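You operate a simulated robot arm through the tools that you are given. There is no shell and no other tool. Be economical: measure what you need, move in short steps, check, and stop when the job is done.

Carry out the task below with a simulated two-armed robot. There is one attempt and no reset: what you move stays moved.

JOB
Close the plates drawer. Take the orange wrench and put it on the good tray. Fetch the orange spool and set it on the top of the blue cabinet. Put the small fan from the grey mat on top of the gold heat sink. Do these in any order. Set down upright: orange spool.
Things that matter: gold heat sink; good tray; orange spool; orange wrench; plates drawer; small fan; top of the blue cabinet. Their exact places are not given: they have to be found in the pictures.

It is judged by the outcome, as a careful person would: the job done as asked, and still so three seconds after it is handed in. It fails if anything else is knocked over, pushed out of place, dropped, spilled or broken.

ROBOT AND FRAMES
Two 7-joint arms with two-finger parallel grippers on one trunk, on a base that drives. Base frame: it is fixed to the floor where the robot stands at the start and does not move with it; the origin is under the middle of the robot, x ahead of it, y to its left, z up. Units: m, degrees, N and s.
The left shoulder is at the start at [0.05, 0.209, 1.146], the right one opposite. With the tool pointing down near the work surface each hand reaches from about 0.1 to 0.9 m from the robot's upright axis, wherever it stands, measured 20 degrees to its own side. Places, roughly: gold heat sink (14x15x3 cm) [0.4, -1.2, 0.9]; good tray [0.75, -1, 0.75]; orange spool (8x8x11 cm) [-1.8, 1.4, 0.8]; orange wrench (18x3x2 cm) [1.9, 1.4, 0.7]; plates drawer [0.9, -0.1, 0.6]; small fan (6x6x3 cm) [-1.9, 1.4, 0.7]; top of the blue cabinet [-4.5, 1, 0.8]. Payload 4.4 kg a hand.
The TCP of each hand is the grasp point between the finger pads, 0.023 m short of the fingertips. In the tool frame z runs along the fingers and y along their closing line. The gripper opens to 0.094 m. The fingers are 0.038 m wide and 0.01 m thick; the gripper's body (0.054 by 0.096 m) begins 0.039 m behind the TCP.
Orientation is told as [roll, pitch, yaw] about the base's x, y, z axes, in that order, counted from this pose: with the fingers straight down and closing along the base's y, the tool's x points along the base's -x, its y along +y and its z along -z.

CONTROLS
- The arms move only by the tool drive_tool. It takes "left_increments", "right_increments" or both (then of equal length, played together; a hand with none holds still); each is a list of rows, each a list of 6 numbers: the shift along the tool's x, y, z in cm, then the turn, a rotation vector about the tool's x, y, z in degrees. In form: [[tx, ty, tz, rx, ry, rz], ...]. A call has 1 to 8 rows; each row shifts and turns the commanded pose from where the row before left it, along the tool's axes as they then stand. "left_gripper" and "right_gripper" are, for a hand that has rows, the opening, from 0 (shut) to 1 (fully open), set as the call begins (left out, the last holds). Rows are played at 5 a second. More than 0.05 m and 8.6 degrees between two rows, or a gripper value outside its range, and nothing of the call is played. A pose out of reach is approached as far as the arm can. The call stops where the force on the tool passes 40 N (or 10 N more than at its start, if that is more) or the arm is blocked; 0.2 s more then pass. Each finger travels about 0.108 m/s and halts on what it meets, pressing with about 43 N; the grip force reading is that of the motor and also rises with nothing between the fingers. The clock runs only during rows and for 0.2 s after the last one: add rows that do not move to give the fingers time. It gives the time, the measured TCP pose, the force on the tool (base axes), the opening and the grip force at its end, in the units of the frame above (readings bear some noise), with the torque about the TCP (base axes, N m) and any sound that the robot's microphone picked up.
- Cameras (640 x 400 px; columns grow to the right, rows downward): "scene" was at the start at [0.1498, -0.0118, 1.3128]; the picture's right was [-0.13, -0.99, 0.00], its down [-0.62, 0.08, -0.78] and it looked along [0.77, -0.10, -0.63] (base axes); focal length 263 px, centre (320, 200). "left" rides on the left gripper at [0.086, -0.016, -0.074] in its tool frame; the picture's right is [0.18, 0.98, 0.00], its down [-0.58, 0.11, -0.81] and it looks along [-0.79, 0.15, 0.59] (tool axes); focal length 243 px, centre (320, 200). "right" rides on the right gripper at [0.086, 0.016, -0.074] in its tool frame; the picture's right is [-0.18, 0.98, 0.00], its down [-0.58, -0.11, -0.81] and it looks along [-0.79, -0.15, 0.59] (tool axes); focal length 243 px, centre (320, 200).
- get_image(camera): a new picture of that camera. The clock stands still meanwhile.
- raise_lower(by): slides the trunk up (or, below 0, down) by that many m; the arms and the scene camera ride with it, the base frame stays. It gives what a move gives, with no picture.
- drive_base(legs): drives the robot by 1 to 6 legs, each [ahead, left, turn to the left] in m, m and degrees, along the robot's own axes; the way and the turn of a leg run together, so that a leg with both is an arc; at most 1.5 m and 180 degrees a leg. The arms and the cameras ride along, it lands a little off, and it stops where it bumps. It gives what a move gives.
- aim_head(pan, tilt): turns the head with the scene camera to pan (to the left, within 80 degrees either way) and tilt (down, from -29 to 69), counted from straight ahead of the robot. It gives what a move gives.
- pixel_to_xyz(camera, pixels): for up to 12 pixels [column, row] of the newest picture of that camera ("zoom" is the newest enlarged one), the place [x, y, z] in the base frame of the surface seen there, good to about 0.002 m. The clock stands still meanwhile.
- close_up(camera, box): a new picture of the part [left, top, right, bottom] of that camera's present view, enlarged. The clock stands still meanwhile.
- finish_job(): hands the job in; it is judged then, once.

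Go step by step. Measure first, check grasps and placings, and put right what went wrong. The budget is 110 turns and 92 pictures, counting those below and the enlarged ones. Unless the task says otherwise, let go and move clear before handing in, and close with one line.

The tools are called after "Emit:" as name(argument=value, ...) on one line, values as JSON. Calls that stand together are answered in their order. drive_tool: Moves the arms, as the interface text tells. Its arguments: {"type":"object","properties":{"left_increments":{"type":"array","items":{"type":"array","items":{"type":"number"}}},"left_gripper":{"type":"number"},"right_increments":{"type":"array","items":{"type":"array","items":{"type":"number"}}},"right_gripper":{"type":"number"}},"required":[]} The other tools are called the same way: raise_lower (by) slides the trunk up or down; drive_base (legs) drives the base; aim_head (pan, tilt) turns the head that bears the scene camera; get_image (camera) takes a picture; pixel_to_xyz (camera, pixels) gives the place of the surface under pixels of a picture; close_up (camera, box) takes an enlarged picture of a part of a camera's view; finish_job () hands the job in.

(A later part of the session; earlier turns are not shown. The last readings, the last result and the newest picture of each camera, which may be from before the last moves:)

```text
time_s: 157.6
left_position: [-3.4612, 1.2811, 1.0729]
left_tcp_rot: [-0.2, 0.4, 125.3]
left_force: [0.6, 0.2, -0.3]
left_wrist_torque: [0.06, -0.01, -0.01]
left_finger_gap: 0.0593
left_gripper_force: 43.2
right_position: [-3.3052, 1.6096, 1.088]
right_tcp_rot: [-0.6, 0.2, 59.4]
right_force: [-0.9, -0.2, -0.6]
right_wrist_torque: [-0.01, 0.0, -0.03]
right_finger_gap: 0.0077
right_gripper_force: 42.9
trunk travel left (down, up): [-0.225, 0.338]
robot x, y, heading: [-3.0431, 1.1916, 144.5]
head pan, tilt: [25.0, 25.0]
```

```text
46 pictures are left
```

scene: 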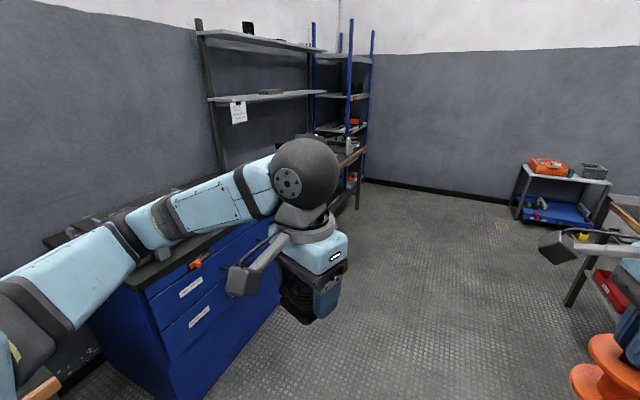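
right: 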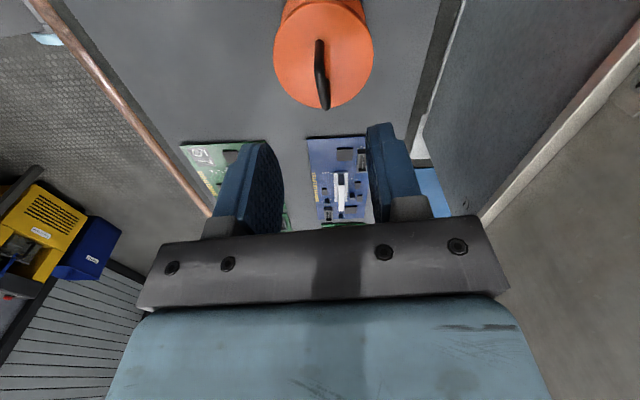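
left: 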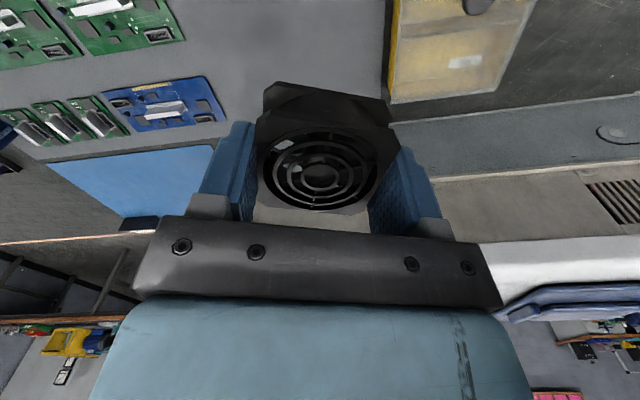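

Emit:
drive_base(legs=[[0.75, 0, 0], [0, 0, 89]])

Emit:
aim_head(pan=0, tilt=35)

Emit:
get_image(camera="scene")

```text
time_s: 165.5
left_position: [-3.7755, 1.2242, 1.0729]
left_tcp_rot: [-0.2, 0.4, -147.8]
left_force: [-0.3, -0.6, 0.0]
left_wrist_torque: [-0.01, 0.0, -0.01]
left_finger_gap: 0.0592
left_gripper_force: 42.4
right_position: [-4.0962, 1.3979, 1.0876]
right_tcp_rot: [-0.6, 0.3, 146.5]
right_force: [-0.1, 0.2, -1.6]
right_wrist_torque: [-0.03, 0.02, 0.02]
right_finger_gap: 0.0078
right_gripper_force: 43.3
trunk travel left (down, up): [-0.225, 0.338]
robot x, y, heading: [-3.6645, 1.6377, -128.1]
head pan, tilt: [25.0, 25.0]
```

```text
time_s: 166.4
left_position: [-3.7757, 1.2233, 1.0743]
left_tcp_rot: [-0.2, 0.4, -147.8]
left_force: [-0.4, -0.4, -0.3]
left_wrist_torque: [-0.01, 0.01, 0.03]
left_finger_gap: 0.0593
left_gripper_force: 42.7
right_position: [-4.0955, 1.3982, 1.0878]
right_tcp_rot: [-0.7, 0.2, 146.5]
right_force: [0.4, -0.3, -1.5]
right_wrist_torque: [-0.03, -0.04, -0.04]
right_finger_gap: 0.0077
right_gripper_force: 42.9
trunk travel left (down, up): [-0.225, 0.338]
robot x, y, heading: [-3.6645, 1.637, -128.2]
head pan, tilt: [0.0, 35.0]
```

```text
45 pictures are left
```

scene: 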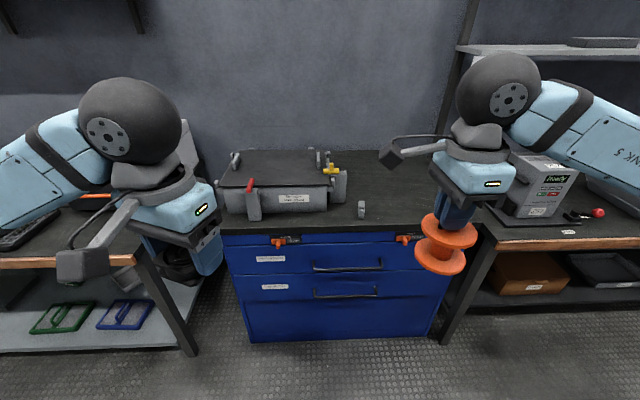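

I'm facing the blue cabinet. Its top looks free to the right, around (400,205). I'll measure it.

Emit:
close_up(camera="scene", box=[200, 140, 490, 280])

Emit:
pixel_to_xyz(camera="scene", pixels=[[362, 208], [362, 218], [400, 205], [390, 225], [400, 180], [425, 205], [345, 190], [362, 170], [300, 233], [375, 180], [225, 215], [320, 185]])

```text
2.21 times, centred on (345, 210) of scene
```

zoom: 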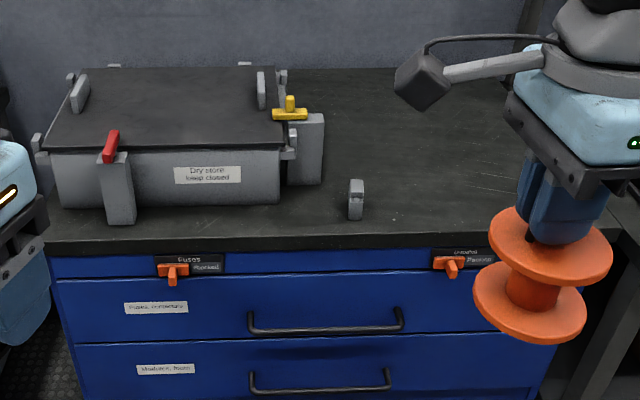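

```text
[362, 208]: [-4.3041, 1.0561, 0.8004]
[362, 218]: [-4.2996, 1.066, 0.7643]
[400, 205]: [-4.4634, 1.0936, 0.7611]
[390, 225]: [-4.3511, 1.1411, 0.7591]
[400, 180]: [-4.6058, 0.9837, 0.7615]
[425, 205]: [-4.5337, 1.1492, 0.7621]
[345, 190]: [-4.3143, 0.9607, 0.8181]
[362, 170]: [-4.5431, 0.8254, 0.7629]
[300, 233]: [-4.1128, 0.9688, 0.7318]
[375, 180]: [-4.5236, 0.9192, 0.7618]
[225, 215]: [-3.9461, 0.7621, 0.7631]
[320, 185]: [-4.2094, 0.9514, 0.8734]
```

The cabinet top is at z 0.7615, and I'll use a clear spot at (-4.4875,1.075). Driving 0.25 m closer.

Emit:
drive_base(legs=[[0.25, 0, 0]])

```text
time_s: 168.2
left_position: [-3.9298, 1.0272, 1.0745]
left_tcp_rot: [-0.3, 0.5, -147.7]
left_force: [-0.3, 0.8, -1.1]
left_wrist_torque: [0.01, 0.0, 0.01]
left_finger_gap: 0.0592
left_gripper_force: 43.4
right_position: [-4.2522, 1.2021, 1.0876]
right_tcp_rot: [-0.6, 0.2, 146.5]
right_force: [0.1, -0.2, -1.4]
right_wrist_torque: [0.0, 0.01, 0.01]
right_finger_gap: 0.0077
right_gripper_force: 42.5
trunk travel left (down, up): [-0.225, 0.338]
robot x, y, heading: [-3.8188, 1.4391, -128.2]
head pan, tilt: [0.0, 35.0]
```

Emit:
drive_tool(right_increments=[[-2.1, 3.93, 0, 0, 0, 0], [-2.1, 3.93, 0, 0, 0, 0], [-2.1, 3.93, 0, 0, 0, 0], [-2.1, 3.93, 0, 0, 0, 0], [-2.1, 3.93, 0, 0, 0, 0], [-2.1, 3.93, 0, 0, 0, 0], [0, 0, 0, 0, 0, 0]])

Emit:
drive_tool(right_increments=[[0, 0, 4, 0, 0, 0], [0, 0, 4, 0, 0, 0], [0, 0, 4, 0, 0, 0], [0, 0, 4, 0, 0, 0], [0, 0, 3.5, 0, 0, 0], [0, 0, 0, 0, 0, 0]])

Emit:
get_image(camera="scene")

```text
time_s: 169.8
left_position: [-3.9301, 1.0273, 1.0755]
left_tcp_rot: [-0.1, 0.4, -147.8]
left_force: [-0.2, 0.1, -0.9]
left_wrist_torque: [0.0, -0.01, -0.01]
left_finger_gap: 0.0592
left_gripper_force: 42.9
right_position: [-4.4864, 1.0753, 1.0863]
right_tcp_rot: [-0.4, 0.2, 146.6]
right_force: [-0.4, -1.2, -1.2]
right_wrist_torque: [0.02, 0.01, -0.01]
right_finger_gap: 0.0077
right_gripper_force: 42.9
trunk travel left (down, up): [-0.225, 0.338]
robot x, y, heading: [-3.8209, 1.4401, -128.3]
head pan, tilt: [0.0, 35.0]
```

```text
time_s: 171.2
left_position: [-3.9285, 1.0279, 1.0735]
left_tcp_rot: [-0.2, 0.3, -147.8]
left_force: [-0.2, -0.3, 0.2]
left_wrist_torque: [-0.03, 0.02, 0.0]
left_finger_gap: 0.0593
left_gripper_force: 43.0
right_position: [-4.4844, 1.0735, 0.891]
right_tcp_rot: [-0.5, 0.1, 146.5]
right_force: [-0.5, -0.6, -0.6]
right_wrist_torque: [0.01, 0.01, -0.01]
right_finger_gap: 0.0076
right_gripper_force: 43.4
trunk travel left (down, up): [-0.225, 0.338]
robot x, y, heading: [-3.821, 1.4436, -128.0]
head pan, tilt: [0.0, 35.0]
```

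```text
43 pictures are left
```

scene: 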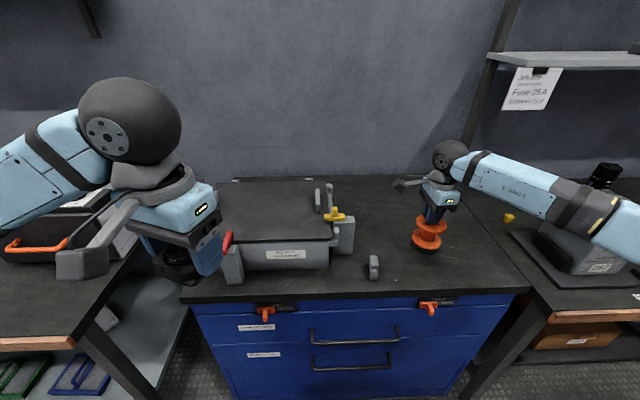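

Emit:
pixel_to_xyz(camera="scene", pixels=[[560, 245], [545, 225], [600, 255], [605, 175], [560, 200], [620, 225], [510, 217]])

Emit:
close_up(camera="scene", box=[380, 120, 640, 290])

```text
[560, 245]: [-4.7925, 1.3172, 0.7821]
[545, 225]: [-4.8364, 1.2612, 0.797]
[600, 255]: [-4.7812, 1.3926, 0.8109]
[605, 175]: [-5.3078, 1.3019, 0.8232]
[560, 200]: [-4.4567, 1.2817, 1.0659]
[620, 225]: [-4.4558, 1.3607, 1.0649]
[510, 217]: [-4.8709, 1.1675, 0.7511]
```

```text
2.35 times, centred on (510, 205) of scene
```

zoom: 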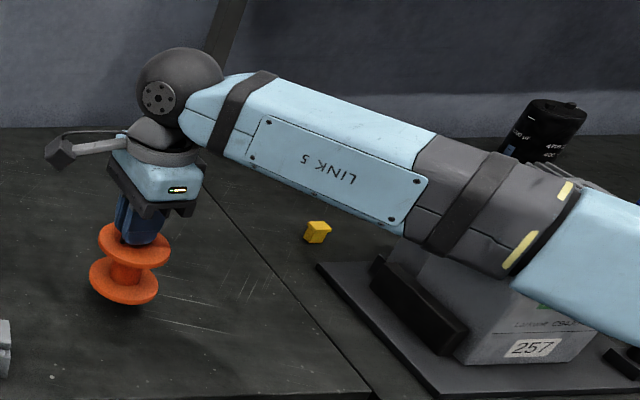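

The forearm is clear of the device. Lowering the spool onto the cabinet.

Emit:
drive_tool(right_increments=[[0, 0, 2, 0, 0, 0], [0, 0, 1, 0, 0, 0], [0, 0, 0.5, 0, 0, 0], [0, 0, 0.2, 0, 0, 0], [0, 0, 0.2, 0, 0, 0], [0, 0, 0, 0, 0, 0]])

Emit:
close_up(camera="scene", box=[380, 160, 500, 280])

```text
time_s: 172.6
left_position: [-3.9291, 1.0272, 1.0748]
left_tcp_rot: [-0.1, 0.4, -147.7]
left_force: [0.0, -0.1, -0.5]
left_wrist_torque: [-0.02, 0.0, -0.04]
left_finger_gap: 0.0591
left_gripper_force: 42.2
right_position: [-4.4838, 1.0759, 0.8509]
right_tcp_rot: [-0.4, 0.3, 146.5]
right_force: [-1.8, 1.6, 6.6]
right_wrist_torque: [-0.1, 0.39, -0.08]
right_finger_gap: 0.0078
right_gripper_force: 43.4
trunk travel left (down, up): [-0.225, 0.338]
robot x, y, heading: [-3.8224, 1.4407, -128.0]
head pan, tilt: [0.0, 35.0]
```

```text
3.33 times, centred on (440, 220) of scene
```

zoom: 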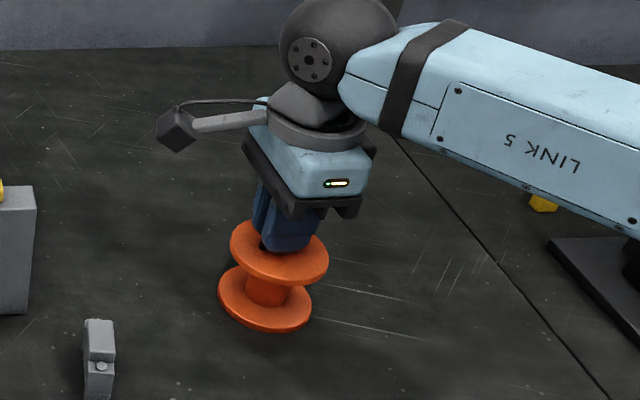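

Contact is felt (6.6 N). I'll release, rise and check.

Emit:
drive_tool(right_increments=[[0, 0, 0, 0, 0, 0], [0, 0, 0, 0, 0, 0], [0, 0, 0, 0, 0, 0]], right_gripper=0.45)

Emit:
drive_tool(right_increments=[[0, 0, -2, 0, 0, 0], [0, 0, -3, 0, 0, 0], [0, 0, -4, 0, 0, 0], [0, 0, -4, 0, 0, 0], [0, 0, -4, 0, 0, 0], [0, 0, -4, 0, 0, 0]])

Emit:
close_up(camera="scene", box=[340, 160, 540, 310])

```text
time_s: 173.4
left_position: [-3.928, 1.0267, 1.0747]
left_tcp_rot: [-0.2, 0.4, -147.7]
left_force: [-0.2, 0.1, -1.2]
left_wrist_torque: [-0.01, 0.0, 0.01]
left_finger_gap: 0.0592
left_gripper_force: 43.1
right_position: [-4.4836, 1.0752, 0.8497]
right_tcp_rot: [-0.5, 0.3, 146.5]
right_force: [-0.4, -0.3, -0.6]
right_wrist_torque: [0.01, 0.0, -0.01]
right_finger_gap: 0.0424
right_gripper_force: 0.0
trunk travel left (down, up): [-0.225, 0.338]
robot x, y, heading: [-3.8221, 1.4432, -128.0]
head pan, tilt: [0.0, 35.0]
```

```text
time_s: 174.8
left_position: [-3.9285, 1.0271, 1.074]
left_tcp_rot: [-0.2, 0.4, -147.8]
left_force: [0.1, 1.0, -0.6]
left_wrist_torque: [0.01, 0.04, 0.02]
left_finger_gap: 0.0593
left_gripper_force: 43.1
right_position: [-4.485, 1.0723, 1.0606]
right_tcp_rot: [-0.5, 0.3, 146.5]
right_force: [0.0, -0.2, -0.1]
right_wrist_torque: [-0.01, 0.02, -0.03]
right_finger_gap: 0.0422
right_gripper_force: 0.1
trunk travel left (down, up): [-0.225, 0.338]
robot x, y, heading: [-3.8178, 1.4393, -128.0]
head pan, tilt: [0.0, 35.0]
```

```text
2.67 times, centred on (440, 235) of scene
```

zoom: 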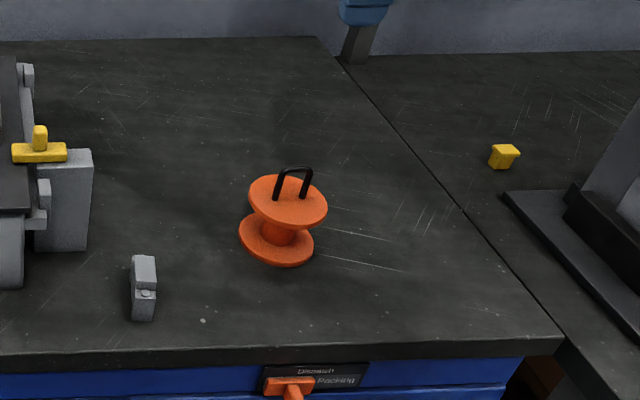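

The spool is upright on the cabinet. I'll retract, straighten the fan's yaw, back out and drive down the aisle to the bench.

Emit:
drive_tool(right_increments=[[2.1, -3.93, 0, 0, 0, 0], [2.1, -3.93, 0, 0, 0, 0], [2.1, -3.93, 0, 0, 0, 0], [2.1, -3.93, -2, 0, 0, 0], [2.1, -3.93, -2, 0, 0, 0], [2.1, -3.93, -2, 0, 0, 0]], left_increments=[[0, 0, 0, 0, 0, -3.3], [0, 0, 0, 0, 0, -3.3], [0, 0, 0, 0, 0, -3.3], [0, 0, 0, 0, 0, -3.3], [0, 0, 0, 0, 0, -3.3], [0, 0, 0, 0, 0, -3.3]])

Emit:
drive_base(legs=[[-0.25, 0, 0], [0, 0, 91.5], [1.2, 0, 0]])

Emit:
aim_head(pan=0, tilt=20)

Emit:
get_image(camera="scene")

```text
time_s: 176.2
left_position: [-3.9275, 1.0271, 1.0737]
left_tcp_rot: [-0.2, 0.3, -128.0]
left_force: [-0.2, 0.4, -0.7]
left_wrist_torque: [0.01, 0.0, 0.0]
left_finger_gap: 0.0593
left_gripper_force: 43.1
right_position: [-4.2529, 1.1986, 1.1262]
right_tcp_rot: [-0.5, 0.2, 146.4]
right_force: [-0.1, 0.0, 0.2]
right_wrist_torque: [0.01, 0.0, -0.02]
right_finger_gap: 0.0425
right_gripper_force: 0.0
trunk travel left (down, up): [-0.225, 0.338]
robot x, y, heading: [-3.8181, 1.4429, -128.1]
head pan, tilt: [0.0, 35.0]
```

```text
time_s: 187.6
left_position: [-2.2849, 0.831, 1.0729]
left_tcp_rot: [0.0, 0.5, -36.1]
left_force: [0.5, 0.3, -1.0]
left_wrist_torque: [-0.01, -0.02, -0.02]
left_finger_gap: 0.0593
left_gripper_force: 42.8
right_position: [-2.4458, 0.5005, 1.1262]
right_tcp_rot: [-0.7, 0.1, -121.5]
right_force: [-0.5, 0.3, -0.1]
right_wrist_torque: [0.03, 0.03, -0.01]
right_finger_gap: 0.0423
right_gripper_force: 0.0
trunk travel left (down, up): [-0.225, 0.338]
robot x, y, heading: [-2.7025, 0.9295, -36.4]
head pan, tilt: [0.0, 35.0]
```

```text
time_s: 188.4
left_position: [-2.2853, 0.833, 1.0747]
left_tcp_rot: [-0.1, 0.3, -36.1]
left_force: [0.1, 1.0, -1.3]
left_wrist_torque: [0.01, -0.02, 0.0]
left_finger_gap: 0.0592
left_gripper_force: 42.9
right_position: [-2.4442, 0.5017, 1.1254]
right_tcp_rot: [-0.5, 0.3, -121.6]
right_force: [0.1, 0.3, 0.8]
right_wrist_torque: [0.01, 0.01, -0.04]
right_finger_gap: 0.0422
right_gripper_force: 0.0
trunk travel left (down, up): [-0.225, 0.338]
robot x, y, heading: [-2.7026, 0.9242, -36.4]
head pan, tilt: [0.0, 20.0]
```

```text
39 pictures are left
```

scene: 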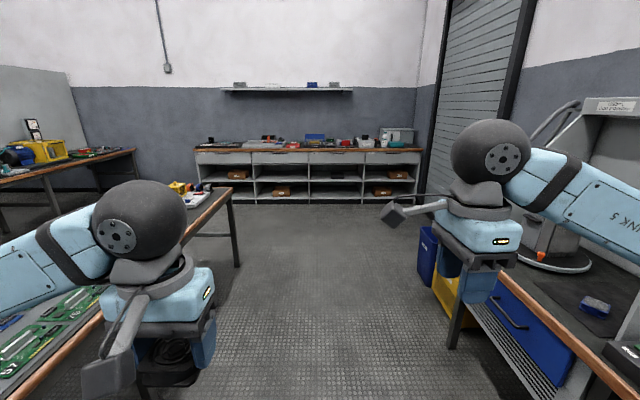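

The way is clear. Driving to just short of the bench.

Emit:
drive_base(legs=[[1.4, -0.07, 0], [1.4, 0, 0]])

Emit:
aim_head(pan=0, tilt=35)

Emit:
get_image(camera="scene")

```text
time_s: 202.1
left_position: [-0.0197, -0.8569, 1.0736]
left_tcp_rot: [0.0, 0.3, -34.9]
left_force: [-1.1, 0.4, -1.2]
left_wrist_torque: [0.02, 0.0, -0.01]
left_finger_gap: 0.0591
left_gripper_force: 43.3
right_position: [-0.1736, -1.1927, 1.1254]
right_tcp_rot: [-0.6, 0.2, -120.5]
right_force: [-0.3, -0.7, -0.7]
right_wrist_torque: [0.01, 0.0, -0.03]
right_finger_gap: 0.0423
right_gripper_force: 0.2
trunk travel left (down, up): [-0.225, 0.338]
robot x, y, heading: [-0.437, -0.7728, -35.5]
head pan, tilt: [0.0, 20.0]
```

```text
time_s: 202.8
left_position: [-0.0207, -0.8582, 1.0734]
left_tcp_rot: [0.0, 0.4, -34.9]
left_force: [-0.6, -0.1, -1.0]
left_wrist_torque: [-0.02, -0.03, 0.01]
left_finger_gap: 0.0591
left_gripper_force: 42.7
right_position: [-0.1725, -1.1918, 1.1253]
right_tcp_rot: [-0.6, 0.2, -120.4]
right_force: [0.7, 0.6, -0.6]
right_wrist_torque: [-0.01, -0.01, -0.02]
right_finger_gap: 0.0423
right_gripper_force: 0.0
trunk travel left (down, up): [-0.225, 0.338]
robot x, y, heading: [-0.4421, -0.7722, -35.2]
head pan, tilt: [0.0, 35.0]
```

```text
38 pictures are left
```

scene: 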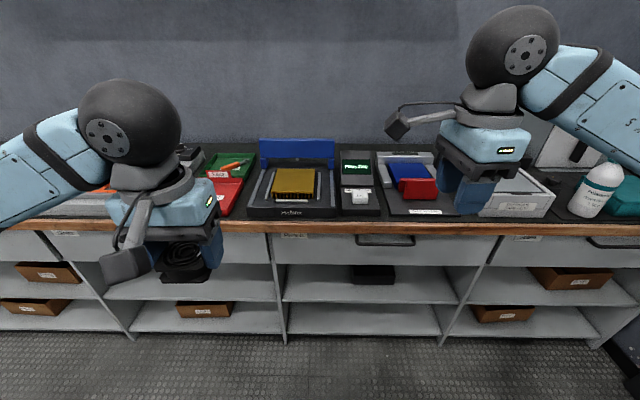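

Emit:
drive_base(legs=[[0.27, -0.06, 0]])

Emit:
get_image(camera="scene")

```text
time_s: 204.8
left_position: [0.1637, -1.0591, 1.0739]
left_tcp_rot: [0.0, 0.6, -34.8]
left_force: [0.5, 0.1, -1.8]
left_wrist_torque: [-0.02, 0.02, 0.01]
left_finger_gap: 0.059
left_gripper_force: 42.7
right_position: [0.0099, -1.3943, 1.1255]
right_tcp_rot: [-0.6, 0.1, -120.4]
right_force: [-0.4, 0.0, -0.2]
right_wrist_torque: [0.02, -0.01, -0.03]
right_finger_gap: 0.0422
right_gripper_force: 0.1
trunk travel left (down, up): [-0.225, 0.338]
robot x, y, heading: [-0.2545, -0.9749, -35.0]
head pan, tilt: [0.0, 35.0]
```

```text
37 pictures are left
```

scene: 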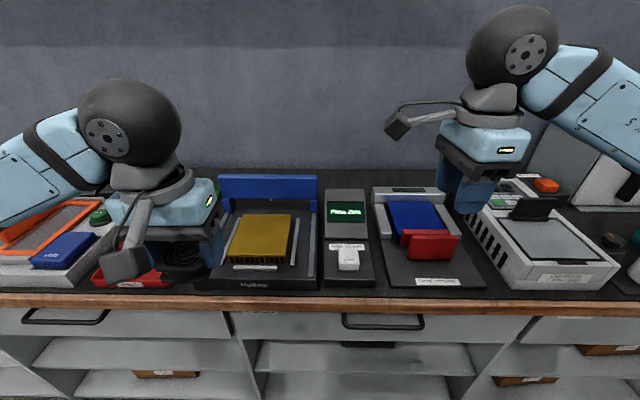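

Emit:
pixel_to_xyz(camera="scene", pixels=[[239, 217], [290, 217], [288, 253], [230, 253], [262, 235], [265, 185], [262, 225]])

```text
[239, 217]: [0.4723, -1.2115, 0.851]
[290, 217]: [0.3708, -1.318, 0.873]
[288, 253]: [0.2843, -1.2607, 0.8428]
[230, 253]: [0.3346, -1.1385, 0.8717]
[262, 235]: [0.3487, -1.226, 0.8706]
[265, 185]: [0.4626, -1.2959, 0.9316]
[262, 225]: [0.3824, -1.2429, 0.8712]
```

Heat sink top centre is ≈(0.354,-1.228) at z 0.871. I'll move the fan above it and lower partway.

Emit:
drive_tool(left_increments=[[-4.2, -0.48, 0, 0, 0, 0], [-4.2, -0.48, 0, 0, 0, 0], [-4.2, -0.48, 0, 0, 0, 0], [-4.2, -0.48, 0, 0, 0, 0], [-4.2, -0.48, 0, 0, 0, 0], [-4.2, -0.48, 0, 0, 0, 0], [0, 0, 0, 0, 0, 0]])

Emit:
drive_tool(left_increments=[[0, 0, 4, 0, 0, 0], [0, 0, 4, 0, 0, 0], [0, 0, 4, 0, 0, 0], [0, 0, 2, 0, 0, 0], [0, 0, 0, 0, 0, 0]])

Emit:
get_image(camera="scene")

Emit:
get_image(camera="left")

```text
time_s: 206.3
left_position: [0.3555, -1.2261, 1.0722]
left_tcp_rot: [0.0, 0.5, -34.9]
left_force: [-0.7, 1.0, -2.1]
left_wrist_torque: [-0.02, 0.01, 0.0]
left_finger_gap: 0.059
left_gripper_force: 43.1
right_position: [0.0099, -1.393, 1.1275]
right_tcp_rot: [-0.5, 0.2, -120.4]
right_force: [0.1, 0.2, 0.9]
right_wrist_torque: [-0.01, 0.02, 0.0]
right_finger_gap: 0.0421
right_gripper_force: 0.0
trunk travel left (down, up): [-0.225, 0.338]
robot x, y, heading: [-0.2531, -0.9782, -35.0]
head pan, tilt: [0.0, 35.0]
```

```text
time_s: 207.6
left_position: [0.3544, -1.2253, 0.9283]
left_tcp_rot: [0.0, 0.6, -35.0]
left_force: [0.3, 1.0, -1.0]
left_wrist_torque: [0.04, -0.03, 0.02]
left_finger_gap: 0.059
left_gripper_force: 43.4
right_position: [0.0094, -1.3939, 1.126]
right_tcp_rot: [-0.5, 0.2, -120.3]
right_force: [-0.2, 0.1, -0.8]
right_wrist_torque: [0.01, 0.0, 0.01]
right_finger_gap: 0.0422
right_gripper_force: 0.0
trunk travel left (down, up): [-0.225, 0.338]
robot x, y, heading: [-0.256, -0.974, -35.0]
head pan, tilt: [0.0, 35.0]
```

```text
36 pictures are left
```

scene: 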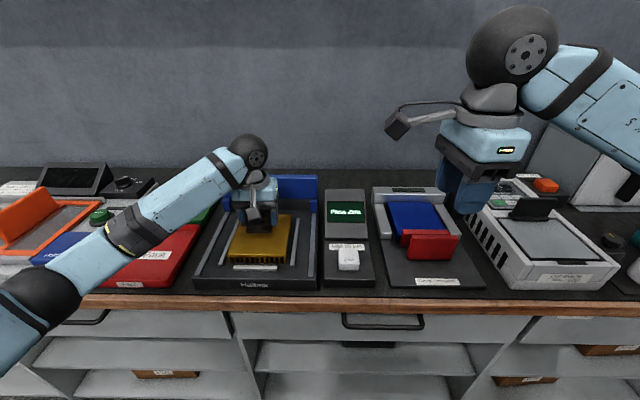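

```text
35 pictures are left
```

left: 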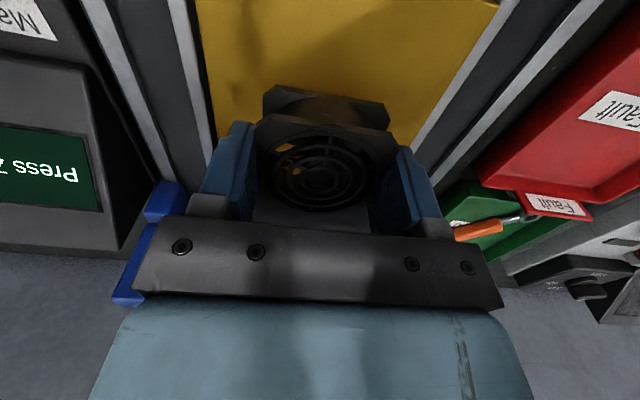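

Well centred. Lowering gently to contact.

Emit:
drive_tool(left_increments=[[0, 0, 1.5, 0, 0, 0], [0, 0, 0.8, 0, 0, 0], [0, 0, 0.3, 0, 0, 0], [0, 0, 0.15, 0, 0, 0], [0, 0, 0, 0, 0, 0]])

```text
time_s: 208.8
left_position: [0.352, -1.2268, 0.9025]
left_tcp_rot: [0.0, 0.4, -34.8]
left_force: [0.0, 0.6, -0.9]
left_wrist_torque: [-0.03, -0.02, 0.0]
left_finger_gap: 0.0591
left_gripper_force: 43.2
right_position: [0.0092, -1.3947, 1.1256]
right_tcp_rot: [-0.7, 0.3, -120.4]
right_force: [0.4, 0.0, 0.3]
right_wrist_torque: [-0.03, 0.0, -0.02]
right_finger_gap: 0.042
right_gripper_force: 0.0
trunk travel left (down, up): [-0.225, 0.338]
robot x, y, heading: [-0.2589, -0.9739, -34.9]
head pan, tilt: [0.0, 35.0]
```

Emit:
drive_tool(left_increments=[[0, 0, 0.15, 0, 0, 0], [0, 0, 0.15, 0, 0, 0], [0, 0, 0, 0, 0, 0]])

Emit:
close_up(camera="scene", box=[190, 160, 340, 300])

```text
time_s: 209.6
left_position: [0.3529, -1.2275, 0.9008]
left_tcp_rot: [0.1, 0.4, -34.9]
left_force: [-0.7, -0.5, -1.0]
left_wrist_torque: [-0.01, 0.02, -0.04]
left_finger_gap: 0.0591
left_gripper_force: 43.0
right_position: [0.0099, -1.3933, 1.1248]
right_tcp_rot: [-0.5, 0.2, -120.5]
right_force: [0.0, -0.5, -0.5]
right_wrist_torque: [-0.01, 0.04, 0.0]
right_finger_gap: 0.0423
right_gripper_force: 0.0
trunk travel left (down, up): [-0.225, 0.338]
robot x, y, heading: [-0.2573, -0.9723, -35.1]
head pan, tilt: [0.0, 35.0]
```

```text
2.86 times, centred on (265, 230) of scene
```

zoom: 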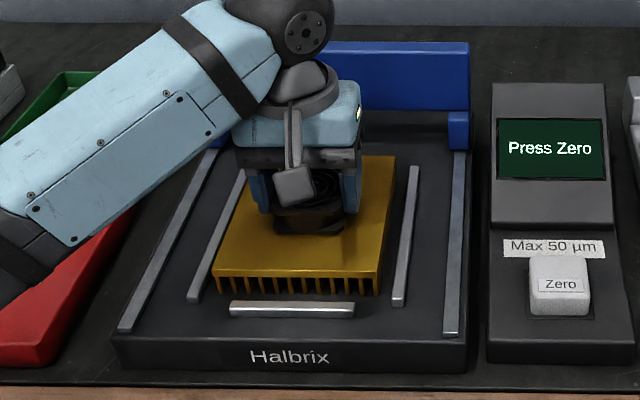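

Emit:
drive_tool(left_increments=[[0, 0, 0.15, 0, 0, 0], [0, 0, 0.15, 0, 0, 0], [0, 0, 0, 0, 0, 0]])

```text
time_s: 210.3
left_position: [0.3526, -1.2267, 0.898]
left_tcp_rot: [-0.1, 0.4, -34.9]
left_force: [0.2, 0.9, 1.4]
left_wrist_torque: [0.06, 0.01, -0.02]
left_finger_gap: 0.0595
left_gripper_force: 43.7
right_position: [0.0108, -1.3942, 1.1256]
right_tcp_rot: [-0.5, 0.2, -120.3]
right_force: [0.6, -0.8, -0.1]
right_wrist_torque: [0.0, -0.02, -0.01]
right_finger_gap: 0.0424
right_gripper_force: 0.1
trunk travel left (down, up): [-0.225, 0.338]
robot x, y, heading: [-0.2575, -0.9704, -35.1]
head pan, tilt: [0.0, 35.0]
```

Contact has started: vertical force went from -1 to +1.4 N. Releasing and rising.

Emit:
drive_tool(left_increments=[[0, 0, 0.1, 0, 0, 0], [0, 0, 0, 0, 0, 0]])

Emit:
drive_tool(left_increments=[[0, 0, 0, 0, 0, 0], [0, 0, 0, 0, 0, 0], [0, 0, 0, 0, 0, 0]], left_gripper=0.9)

Emit:
drive_tool(left_increments=[[0, 0, -2, 0, 0, 0], [0, 0, -4, 0, 0, 0], [0, 0, -4, 0, 0, 0], [0, 0, -4, 0, 0, 0], [0, 0, -4, 0, 0, 0], [3, 0, -2, 0, 0, 0], [4, 0, 0, 0, 0, 0], [4, 0, 0, 0, 0, 0]])

Emit:
drive_tool(left_increments=[[4, 0, 0, 0, 0, 0], [4, 0, 0, 0, 0, 0], [4, 0, 0, 0, 0, 0], [4, 0, 0, 0, 0, 0]])

Emit:
aim_head(pan=10, tilt=35)

Emit:
get_image(camera="scene")

```text
time_s: 210.9
left_position: [0.3519, -1.2265, 0.8976]
left_tcp_rot: [0.0, 0.4, -34.8]
left_force: [1.1, 0.5, 3.1]
left_wrist_torque: [0.07, 0.04, -0.07]
left_finger_gap: 0.0591
left_gripper_force: 42.8
right_position: [0.0102, -1.3955, 1.1258]
right_tcp_rot: [-0.4, 0.2, -120.5]
right_force: [-0.3, -0.4, 0.0]
right_wrist_torque: [-0.01, 0.03, -0.01]
right_finger_gap: 0.0423
right_gripper_force: 0.0
trunk travel left (down, up): [-0.225, 0.338]
robot x, y, heading: [-0.2551, -0.9763, -34.8]
head pan, tilt: [0.0, 35.0]
```

```text
time_s: 211.8
left_position: [0.3518, -1.2265, 0.8973]
left_tcp_rot: [0.0, 0.4, -35.0]
left_force: [0.3, -0.4, 0.3]
left_wrist_torque: [-0.01, 0.0, 0.0]
left_finger_gap: 0.0846
left_gripper_force: 0.0
right_position: [0.0099, -1.3954, 1.1253]
right_tcp_rot: [-0.5, 0.2, -120.3]
right_force: [-0.7, -0.3, -0.1]
right_wrist_torque: [-0.02, -0.01, 0.0]
right_finger_gap: 0.0423
right_gripper_force: 0.2
trunk travel left (down, up): [-0.225, 0.338]
robot x, y, heading: [-0.2572, -0.9745, -35.1]
head pan, tilt: [0.0, 35.0]
```

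```text
time_s: 213.6
left_position: [0.2629, -1.1652, 1.0976]
left_tcp_rot: [0.0, 0.3, -34.8]
left_force: [0.1, 0.0, 0.0]
left_wrist_torque: [0.0, 0.02, 0.01]
left_finger_gap: 0.0847
left_gripper_force: 0.0
right_position: [0.0089, -1.394, 1.1262]
right_tcp_rot: [-0.4, 0.2, -120.4]
right_force: [0.2, 0.1, -0.9]
right_wrist_torque: [-0.02, -0.04, 0.01]
right_finger_gap: 0.0425
right_gripper_force: 0.1
trunk travel left (down, up): [-0.225, 0.338]
robot x, y, heading: [-0.2555, -0.9705, -35.0]
head pan, tilt: [0.0, 35.0]
```

```text
time_s: 214.6
left_position: [0.133, -1.0746, 1.0994]
left_tcp_rot: [-0.1, 0.3, -34.8]
left_force: [-0.1, -0.2, 0.5]
left_wrist_torque: [0.01, -0.03, -0.02]
left_finger_gap: 0.0846
left_gripper_force: 0.1
right_position: [0.0096, -1.3951, 1.1256]
right_tcp_rot: [-0.4, 0.2, -120.4]
right_force: [-1.3, 0.2, 0.5]
right_wrist_torque: [-0.01, 0.01, -0.03]
right_finger_gap: 0.0423
right_gripper_force: 0.1
trunk travel left (down, up): [-0.225, 0.338]
robot x, y, heading: [-0.258, -0.9701, -35.1]
head pan, tilt: [0.0, 35.0]
```

```text
time_s: 215.3
left_position: [0.133, -1.0756, 1.0978]
left_tcp_rot: [0.0, 0.4, -34.8]
left_force: [0.4, 0.2, 0.8]
left_wrist_torque: [0.01, 0.0, -0.01]
left_finger_gap: 0.0845
left_gripper_force: 0.1
right_position: [0.0097, -1.3945, 1.1267]
right_tcp_rot: [-0.5, 0.2, -120.4]
right_force: [0.7, -0.3, -0.2]
right_wrist_torque: [0.0, -0.01, 0.0]
right_finger_gap: 0.0425
right_gripper_force: 0.0
trunk travel left (down, up): [-0.225, 0.338]
robot x, y, heading: [-0.2581, -0.9717, -35.0]
head pan, tilt: [10.0, 35.0]
```

```text
33 pictures are left
```

scene: 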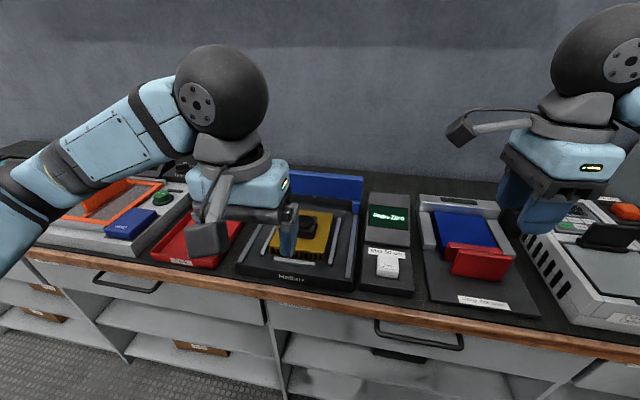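

The fan is on the heat sink. I'll back off for a clear look at the fan, the tray and the drawer.

Emit:
drive_base(legs=[[-0.5, 0, 0]])

Emit:
aim_head(pan=18, tilt=25)

Emit:
get_image(camera="scene")

```text
time_s: 218.2
left_position: [-0.2696, -0.791, 1.0987]
left_tcp_rot: [0.0, 0.4, -34.0]
left_force: [-0.1, -0.4, 0.4]
left_wrist_torque: [-0.03, -0.05, 0.04]
left_finger_gap: 0.0847
left_gripper_force: 0.0
right_position: [-0.3879, -1.1112, 1.1267]
right_tcp_rot: [-0.5, 0.2, -119.6]
right_force: [0.0, 1.5, 0.8]
right_wrist_torque: [-0.01, 0.01, 0.03]
right_finger_gap: 0.0423
right_gripper_force: 0.0
trunk travel left (down, up): [-0.225, 0.338]
robot x, y, heading: [-0.6591, -0.6964, -34.2]
head pan, tilt: [10.0, 35.0]
```

```text
time_s: 218.9
left_position: [-0.2691, -0.79, 1.0986]
left_tcp_rot: [0.0, 0.4, -33.9]
left_force: [-0.7, -0.4, -0.1]
left_wrist_torque: [-0.02, -0.02, -0.02]
left_finger_gap: 0.0845
left_gripper_force: 0.0
right_position: [-0.3862, -1.1124, 1.1258]
right_tcp_rot: [-0.6, 0.2, -119.5]
right_force: [0.1, -0.4, 0.3]
right_wrist_torque: [-0.03, -0.02, -0.02]
right_finger_gap: 0.0425
right_gripper_force: 0.1
trunk travel left (down, up): [-0.225, 0.338]
robot x, y, heading: [-0.6592, -0.6967, -34.0]
head pan, tilt: [18.0, 25.0]
```

```text
32 pictures are left
```

scene: 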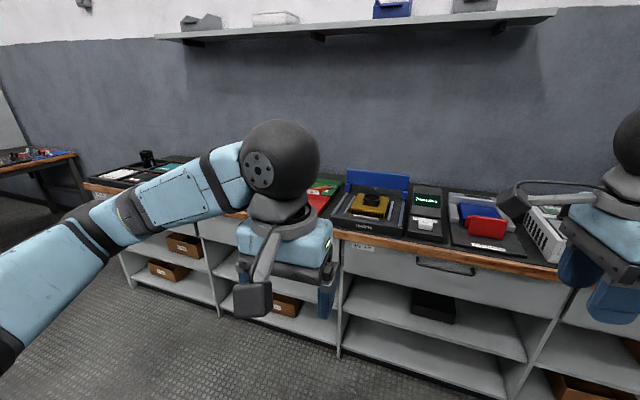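

Emit:
close_up(camera="scene", box=[300, 160, 450, 260])

Emit:
drive_base(legs=[[0, 0.75, 0]])

Emit:
aim_head(pan=0, tilt=30)

Emit:
get_image(camera="scene")

```text
4.00 times, centred on (375, 210) of scene
```

zoom: 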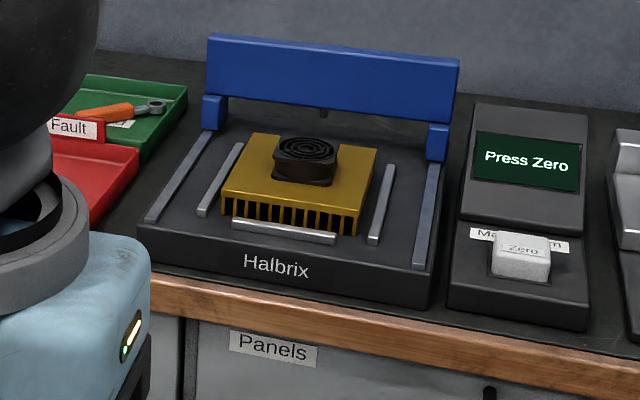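

```text
time_s: 225.7
left_position: [0.1441, -0.1979, 1.0979]
left_tcp_rot: [0.0, 0.4, -35.1]
left_force: [-0.7, -0.1, 0.2]
left_wrist_torque: [-0.02, 0.0, -0.02]
left_finger_gap: 0.0847
left_gripper_force: 0.0
right_position: [0.0201, -0.5163, 1.1264]
right_tcp_rot: [-0.6, 0.2, -120.5]
right_force: [-0.3, 0.1, 0.3]
right_wrist_torque: [-0.02, -0.01, 0.0]
right_finger_gap: 0.042
right_gripper_force: 0.1
trunk travel left (down, up): [-0.225, 0.338]
robot x, y, heading: [-0.2469, -0.098, -35.1]
head pan, tilt: [18.0, 25.0]
```

```text
time_s: 226.5
left_position: [0.1437, -0.1977, 1.0988]
left_tcp_rot: [0.0, 0.5, -35.0]
left_force: [-0.1, 0.3, 1.2]
left_wrist_torque: [0.03, 0.08, 0.02]
left_finger_gap: 0.0846
left_gripper_force: 0.0
right_position: [0.0194, -0.5174, 1.1258]
right_tcp_rot: [-0.5, 0.3, -120.5]
right_force: [0.0, 0.5, -0.1]
right_wrist_torque: [0.0, 0.01, -0.03]
right_finger_gap: 0.0423
right_gripper_force: 0.1
trunk travel left (down, up): [-0.225, 0.338]
robot x, y, heading: [-0.2441, -0.0957, -35.2]
head pan, tilt: [0.0, 30.0]
```

```text
30 pictures are left
```

scene: 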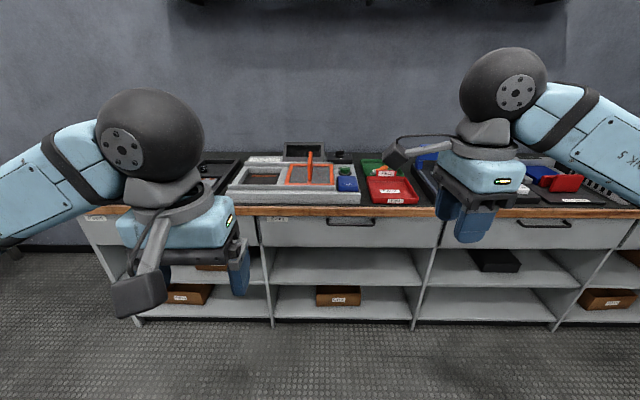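

Emit:
pixel_to_xyz(camera="scene", pixels=[[250, 240], [252, 225], [105, 235], [275, 240], [290, 228], [380, 238], [480, 240], [110, 228]])

Emit:
close_up(camera="scene", box=[80, 190, 300, 330])

```text
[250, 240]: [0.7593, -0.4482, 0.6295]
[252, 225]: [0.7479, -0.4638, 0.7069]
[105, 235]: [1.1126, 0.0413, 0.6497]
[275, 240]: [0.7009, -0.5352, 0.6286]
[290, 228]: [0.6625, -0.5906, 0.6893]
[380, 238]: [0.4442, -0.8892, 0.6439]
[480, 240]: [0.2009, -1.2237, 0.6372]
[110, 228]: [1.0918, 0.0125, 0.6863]
```

```text
2.86 times, centred on (190, 260) of scene
```

zoom: 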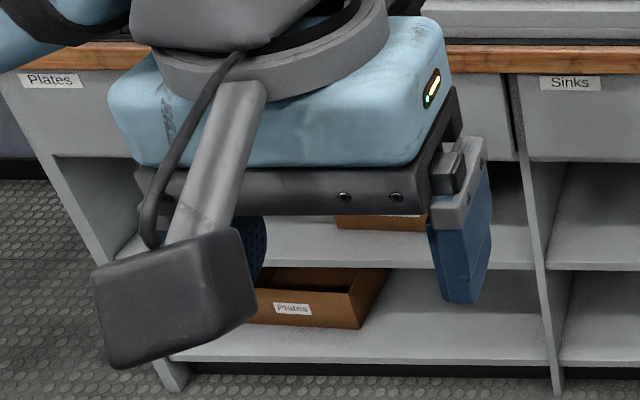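

By the trend of the neighbouring faces, the plates drawer may still be about 5 mm proud. I'll go back and push it again from closer in.

Emit:
drive_base(legs=[[0.34, 0, 0], [0, 0.44, 0]])

Emit:
drive_tool(left_increments=[[0, 0, 4.6, 0, 0, 0], [0, 0, 4.6, 0, 0, 0], [0, 0, 4.6, 0, 0, 0], [0, 0, 4.6, 0, 0, 0], [0, 0, 4.6, 0, 0, 0], [0, 0, 4.6, 0, 0, 0], [0, 0, 4.6, 0, 0, 0], [0, 0, 4.3, 0, 0, 0]], left_gripper=0)

Emit:
aim_head(pan=10, tilt=45)

Emit:
get_image(camera="scene")

```text
time_s: 232.7
left_position: [0.6769, -0.0438, 1.0978]
left_tcp_rot: [-0.1, 0.3, -35.3]
left_force: [-1.0, 0.7, 1.0]
left_wrist_torque: [0.01, 0.02, 0.01]
left_finger_gap: 0.0844
left_gripper_force: 0.2
right_position: [0.5521, -0.3619, 1.1249]
right_tcp_rot: [-0.6, 0.3, -120.7]
right_force: [0.0, -0.1, -0.1]
right_wrist_torque: [0.01, -0.02, -0.02]
right_finger_gap: 0.0423
right_gripper_force: 0.0
trunk travel left (down, up): [-0.225, 0.338]
robot x, y, heading: [0.2889, 0.0613, -35.7]
head pan, tilt: [0.0, 30.0]
```

```text
time_s: 234.5
left_position: [0.6725, -0.0423, 0.7332]
left_tcp_rot: [0.0, 0.3, -35.3]
left_force: [-0.5, 0.3, -0.5]
left_wrist_torque: [-0.01, 0.0, 0.01]
left_finger_gap: 0.0
left_gripper_force: 42.3
right_position: [0.5515, -0.3613, 1.1256]
right_tcp_rot: [-0.6, 0.2, -120.8]
right_force: [-0.2, 0.1, -0.3]
right_wrist_torque: [0.01, -0.03, -0.02]
right_finger_gap: 0.0421
right_gripper_force: 0.1
trunk travel left (down, up): [-0.225, 0.338]
robot x, y, heading: [0.2895, 0.0602, -35.3]
head pan, tilt: [0.0, 30.0]
```

```text
time_s: 235.3
left_position: [0.6733, -0.0424, 0.7327]
left_tcp_rot: [-0.1, 0.4, -35.3]
left_force: [0.6, 0.5, -0.4]
left_wrist_torque: [0.0, 0.0, -0.01]
left_finger_gap: 0.0
left_gripper_force: 42.5
right_position: [0.5519, -0.3621, 1.1257]
right_tcp_rot: [-0.6, 0.1, -120.8]
right_force: [-0.5, 0.3, 0.1]
right_wrist_torque: [0.01, -0.02, 0.01]
right_finger_gap: 0.0423
right_gripper_force: 0.1
trunk travel left (down, up): [-0.225, 0.338]
robot x, y, heading: [0.2883, 0.0604, -35.5]
head pan, tilt: [10.0, 45.0]
```

```text
28 pictures are left
```

scene: 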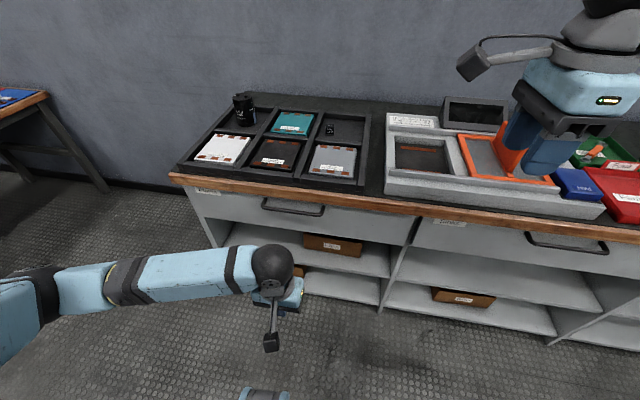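

Emit:
pixel_to_xyz(camera="scene", pixels=[[235, 208], [290, 225], [350, 225], [405, 230], [425, 233], [480, 245], [600, 262], [292, 213], [570, 248], [215, 200]])

Emit:
close_up(camera="scene", box=[340, 190, 500, 290])

```text
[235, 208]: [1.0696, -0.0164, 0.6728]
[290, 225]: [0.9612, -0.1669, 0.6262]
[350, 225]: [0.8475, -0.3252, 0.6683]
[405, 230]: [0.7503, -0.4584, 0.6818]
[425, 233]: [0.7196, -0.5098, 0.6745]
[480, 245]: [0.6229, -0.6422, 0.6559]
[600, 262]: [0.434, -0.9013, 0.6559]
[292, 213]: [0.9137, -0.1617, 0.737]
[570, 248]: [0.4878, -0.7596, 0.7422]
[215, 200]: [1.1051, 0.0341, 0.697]
```

```text
4.00 times, centred on (420, 240) of scene
```

zoom: 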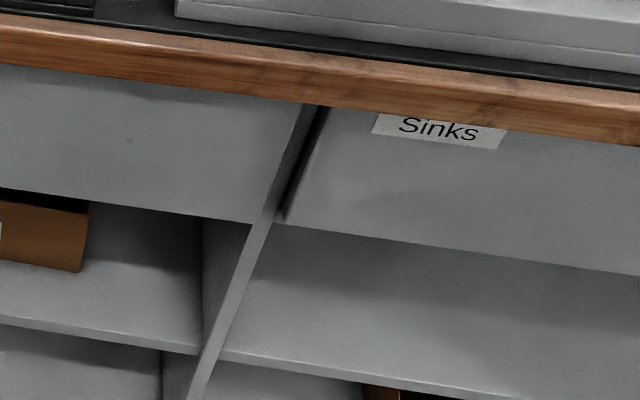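

The Sinks plane fits at 0.8816, while the plates face reads 0.873–0.876, so it's about 6–8 mm proud. Pushing again at the handle centre.

Emit:
drive_tool(left_increments=[[-4, 1.5, 0, 0, 0, 0], [-4, 1.5, 0, 0, 0, 0], [-4, 1.5, 0, 0, 0, 0], [-4, 0, 0, 0, 0, 0], [-4, 0, 0, 0, 0, 0], [-2.5, 0, 0, 0, 0, 0], [0, 0, 0, 0, 0, 0]])

Emit:
drive_tool(left_increments=[[-0.5, 0, 0, 0, 0, 0], [-0.5, 0, 0, 0, 0, 0], [-0.5, 0, 0, 0, 0, 0], [-0.4, 0, 0, 0, 0, 0], [-0.4, 0, 0, 0, 0, 0], [-0.4, 0, 0, 0, 0, 0], [-0.4, 0, 0, 0, 0, 0], [-0.4, 0, 0, 0, 0, 0]])

Emit:
get_image(camera="scene")

Emit:
pixel_to_xyz(camera="scene", pixels=[[235, 208], [350, 225], [405, 230], [425, 233], [480, 245], [600, 262], [215, 200]])

```text
time_s: 236.9
left_position: [0.8863, -0.1354, 0.732]
left_tcp_rot: [0.0, 0.5, -35.3]
left_force: [0.0, -0.8, -0.1]
left_wrist_torque: [0.01, -0.04, 0.0]
left_finger_gap: 0.0001
left_gripper_force: 42.0
right_position: [0.5524, -0.3625, 1.1264]
right_tcp_rot: [-0.5, 0.1, -120.9]
right_force: [0.5, 0.6, -0.1]
right_wrist_torque: [0.0, -0.02, -0.02]
right_finger_gap: 0.0427
right_gripper_force: 0.1
trunk travel left (down, up): [-0.225, 0.338]
robot x, y, heading: [0.2884, 0.0641, -35.4]
head pan, tilt: [10.0, 45.0]
```

```text
time_s: 238.2
left_position: [0.9021, -0.146, 0.7322]
left_tcp_rot: [0.0, 0.7, -35.5]
left_force: [-12.4, 12.3, 8.6]
left_wrist_torque: [-1.19, -1.05, -0.12]
left_finger_gap: 0.0001
left_gripper_force: 42.5
right_position: [0.5519, -0.3588, 1.1263]
right_tcp_rot: [-0.4, 0.2, -120.7]
right_force: [-0.4, 0.6, -0.2]
right_wrist_torque: [0.02, -0.02, 0.02]
right_finger_gap: 0.0421
right_gripper_force: 0.1
trunk travel left (down, up): [-0.225, 0.338]
robot x, y, heading: [0.2892, 0.0616, -35.6]
head pan, tilt: [10.0, 45.0]
stopped in row 6 (left hand): the force on the tool passed its limit at 47 N (the readings are from after the stop); the commanded pose is now the measured one
```

```text
26 pictures are left
```

scene: 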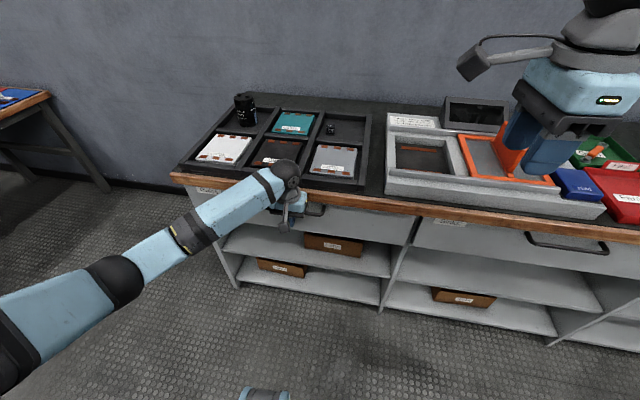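

```text
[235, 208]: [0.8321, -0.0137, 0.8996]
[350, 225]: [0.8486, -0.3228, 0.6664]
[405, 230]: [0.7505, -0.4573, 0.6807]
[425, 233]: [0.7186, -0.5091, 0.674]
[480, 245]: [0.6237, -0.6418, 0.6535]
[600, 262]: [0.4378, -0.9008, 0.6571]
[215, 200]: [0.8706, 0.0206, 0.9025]
```

The torque implies contact about 8 cm above the TCP: the gripper body is hitting the bench edge, not the drawer stop. I'll back off, tilt the hand so the fingertips lead, and push again.

Emit:
drive_tool(left_increments=[[3, 0, 0, 0, 0, 0], [3, 0, 0, 0, 0, 0], [3, 0, 0, 0, -8, 0], [0, 0, 0, 0, -8, 0], [0, 0, 0, 0, -8, 0], [0, 0, 0, 0, 0, 0]])

```text
time_s: 239.6
left_position: [0.8281, -0.0963, 0.7302]
left_tcp_rot: [0.1, -23.3, -35.5]
left_force: [0.4, 0.5, 0.4]
left_wrist_torque: [0.03, 0.01, -0.03]
left_finger_gap: 0.0
left_gripper_force: 42.3
right_position: [0.5529, -0.3613, 1.1256]
right_tcp_rot: [-0.6, 0.2, -120.7]
right_force: [0.8, -0.3, -1.2]
right_wrist_torque: [-0.01, 0.01, 0.02]
right_finger_gap: 0.0421
right_gripper_force: 0.1
trunk travel left (down, up): [-0.225, 0.338]
robot x, y, heading: [0.2893, 0.0639, -35.6]
head pan, tilt: [10.0, 45.0]
```

Emit:
drive_tool(left_increments=[[-2.75, 0, 1.19, 0, 0, 0], [-2.75, 0, 1.19, 0, 0, 0], [-1.84, 0, 0.79, 0, 0, 0], [-0.46, 0, 0.2, 0, 0, 0], [-0.46, 0, 0.2, 0, 0, 0], [-0.46, 0, 0.2, 0, 0, 0], [-0.46, 0, 0.2, 0, 0, 0], [-0.46, 0, 0.2, 0, 0, 0]])

Emit:
drive_tool(left_increments=[[-0.37, 0, 0.16, 0, 0, 0], [-0.37, 0, 0.16, 0, 0, 0], [-0.37, 0, 0.16, 0, 0, 0], [-0.37, 0, 0.16, 0, 0, 0], [-0.37, 0, 0.16, 0, 0, 0], [-0.37, 0, 0.16, 0, 0, 0]])

Emit:
get_image(camera="scene")

Emit:
pixel_to_xyz(camera="scene", pixels=[[350, 225], [405, 230], [425, 233], [480, 245], [600, 262], [340, 220]])

```text
time_s: 241.3
left_position: [0.906, -0.1504, 0.7292]
left_tcp_rot: [0.1, -22.9, -35.7]
left_force: [-12.0, 11.9, 12.9]
left_wrist_torque: [-0.23, -0.23, 0.02]
left_finger_gap: 0.0
left_gripper_force: 42.3
right_position: [0.5505, -0.3581, 1.1273]
right_tcp_rot: [-0.4, 0.1, -120.4]
right_force: [-0.2, 0.1, 0.1]
right_wrist_torque: [0.02, -0.01, -0.01]
right_finger_gap: 0.0422
right_gripper_force: 0.0
trunk travel left (down, up): [-0.225, 0.338]
robot x, y, heading: [0.2854, 0.0626, -35.3]
head pan, tilt: [10.0, 45.0]
stopped in row 8 (left hand): the force on the tool passed its limit at 48 N (the readings are from after the stop); the commanded pose is now the measured one
```

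```text
time_s: 241.7
left_position: [0.9071, -0.1528, 0.7304]
left_tcp_rot: [-0.1, -22.8, -35.6]
left_force: [-14.0, 13.8, 14.5]
left_wrist_torque: [-0.29, -0.28, 0.07]
left_finger_gap: 0.0002
left_gripper_force: 42.6
right_position: [0.5504, -0.3584, 1.1271]
right_tcp_rot: [-0.3, 0.3, -120.6]
right_force: [0.9, 0.1, 0.2]
right_wrist_torque: [0.02, -0.02, -0.01]
right_finger_gap: 0.0425
right_gripper_force: 0.0
trunk travel left (down, up): [-0.225, 0.338]
robot x, y, heading: [0.29, 0.0614, -35.1]
head pan, tilt: [10.0, 45.0]
stopped in row 1 (left hand): the force on the tool passed its limit at 45 N (the readings are from after the stop); the commanded pose is now the measured one
```

```text
25 pictures are left
```

scene: 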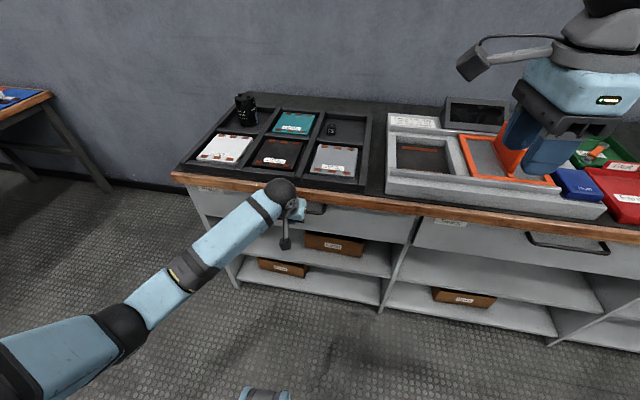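

```text
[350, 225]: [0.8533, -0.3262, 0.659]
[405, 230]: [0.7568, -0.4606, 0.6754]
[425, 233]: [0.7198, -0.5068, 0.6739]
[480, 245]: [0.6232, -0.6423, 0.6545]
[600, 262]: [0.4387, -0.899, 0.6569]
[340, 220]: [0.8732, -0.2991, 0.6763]
```

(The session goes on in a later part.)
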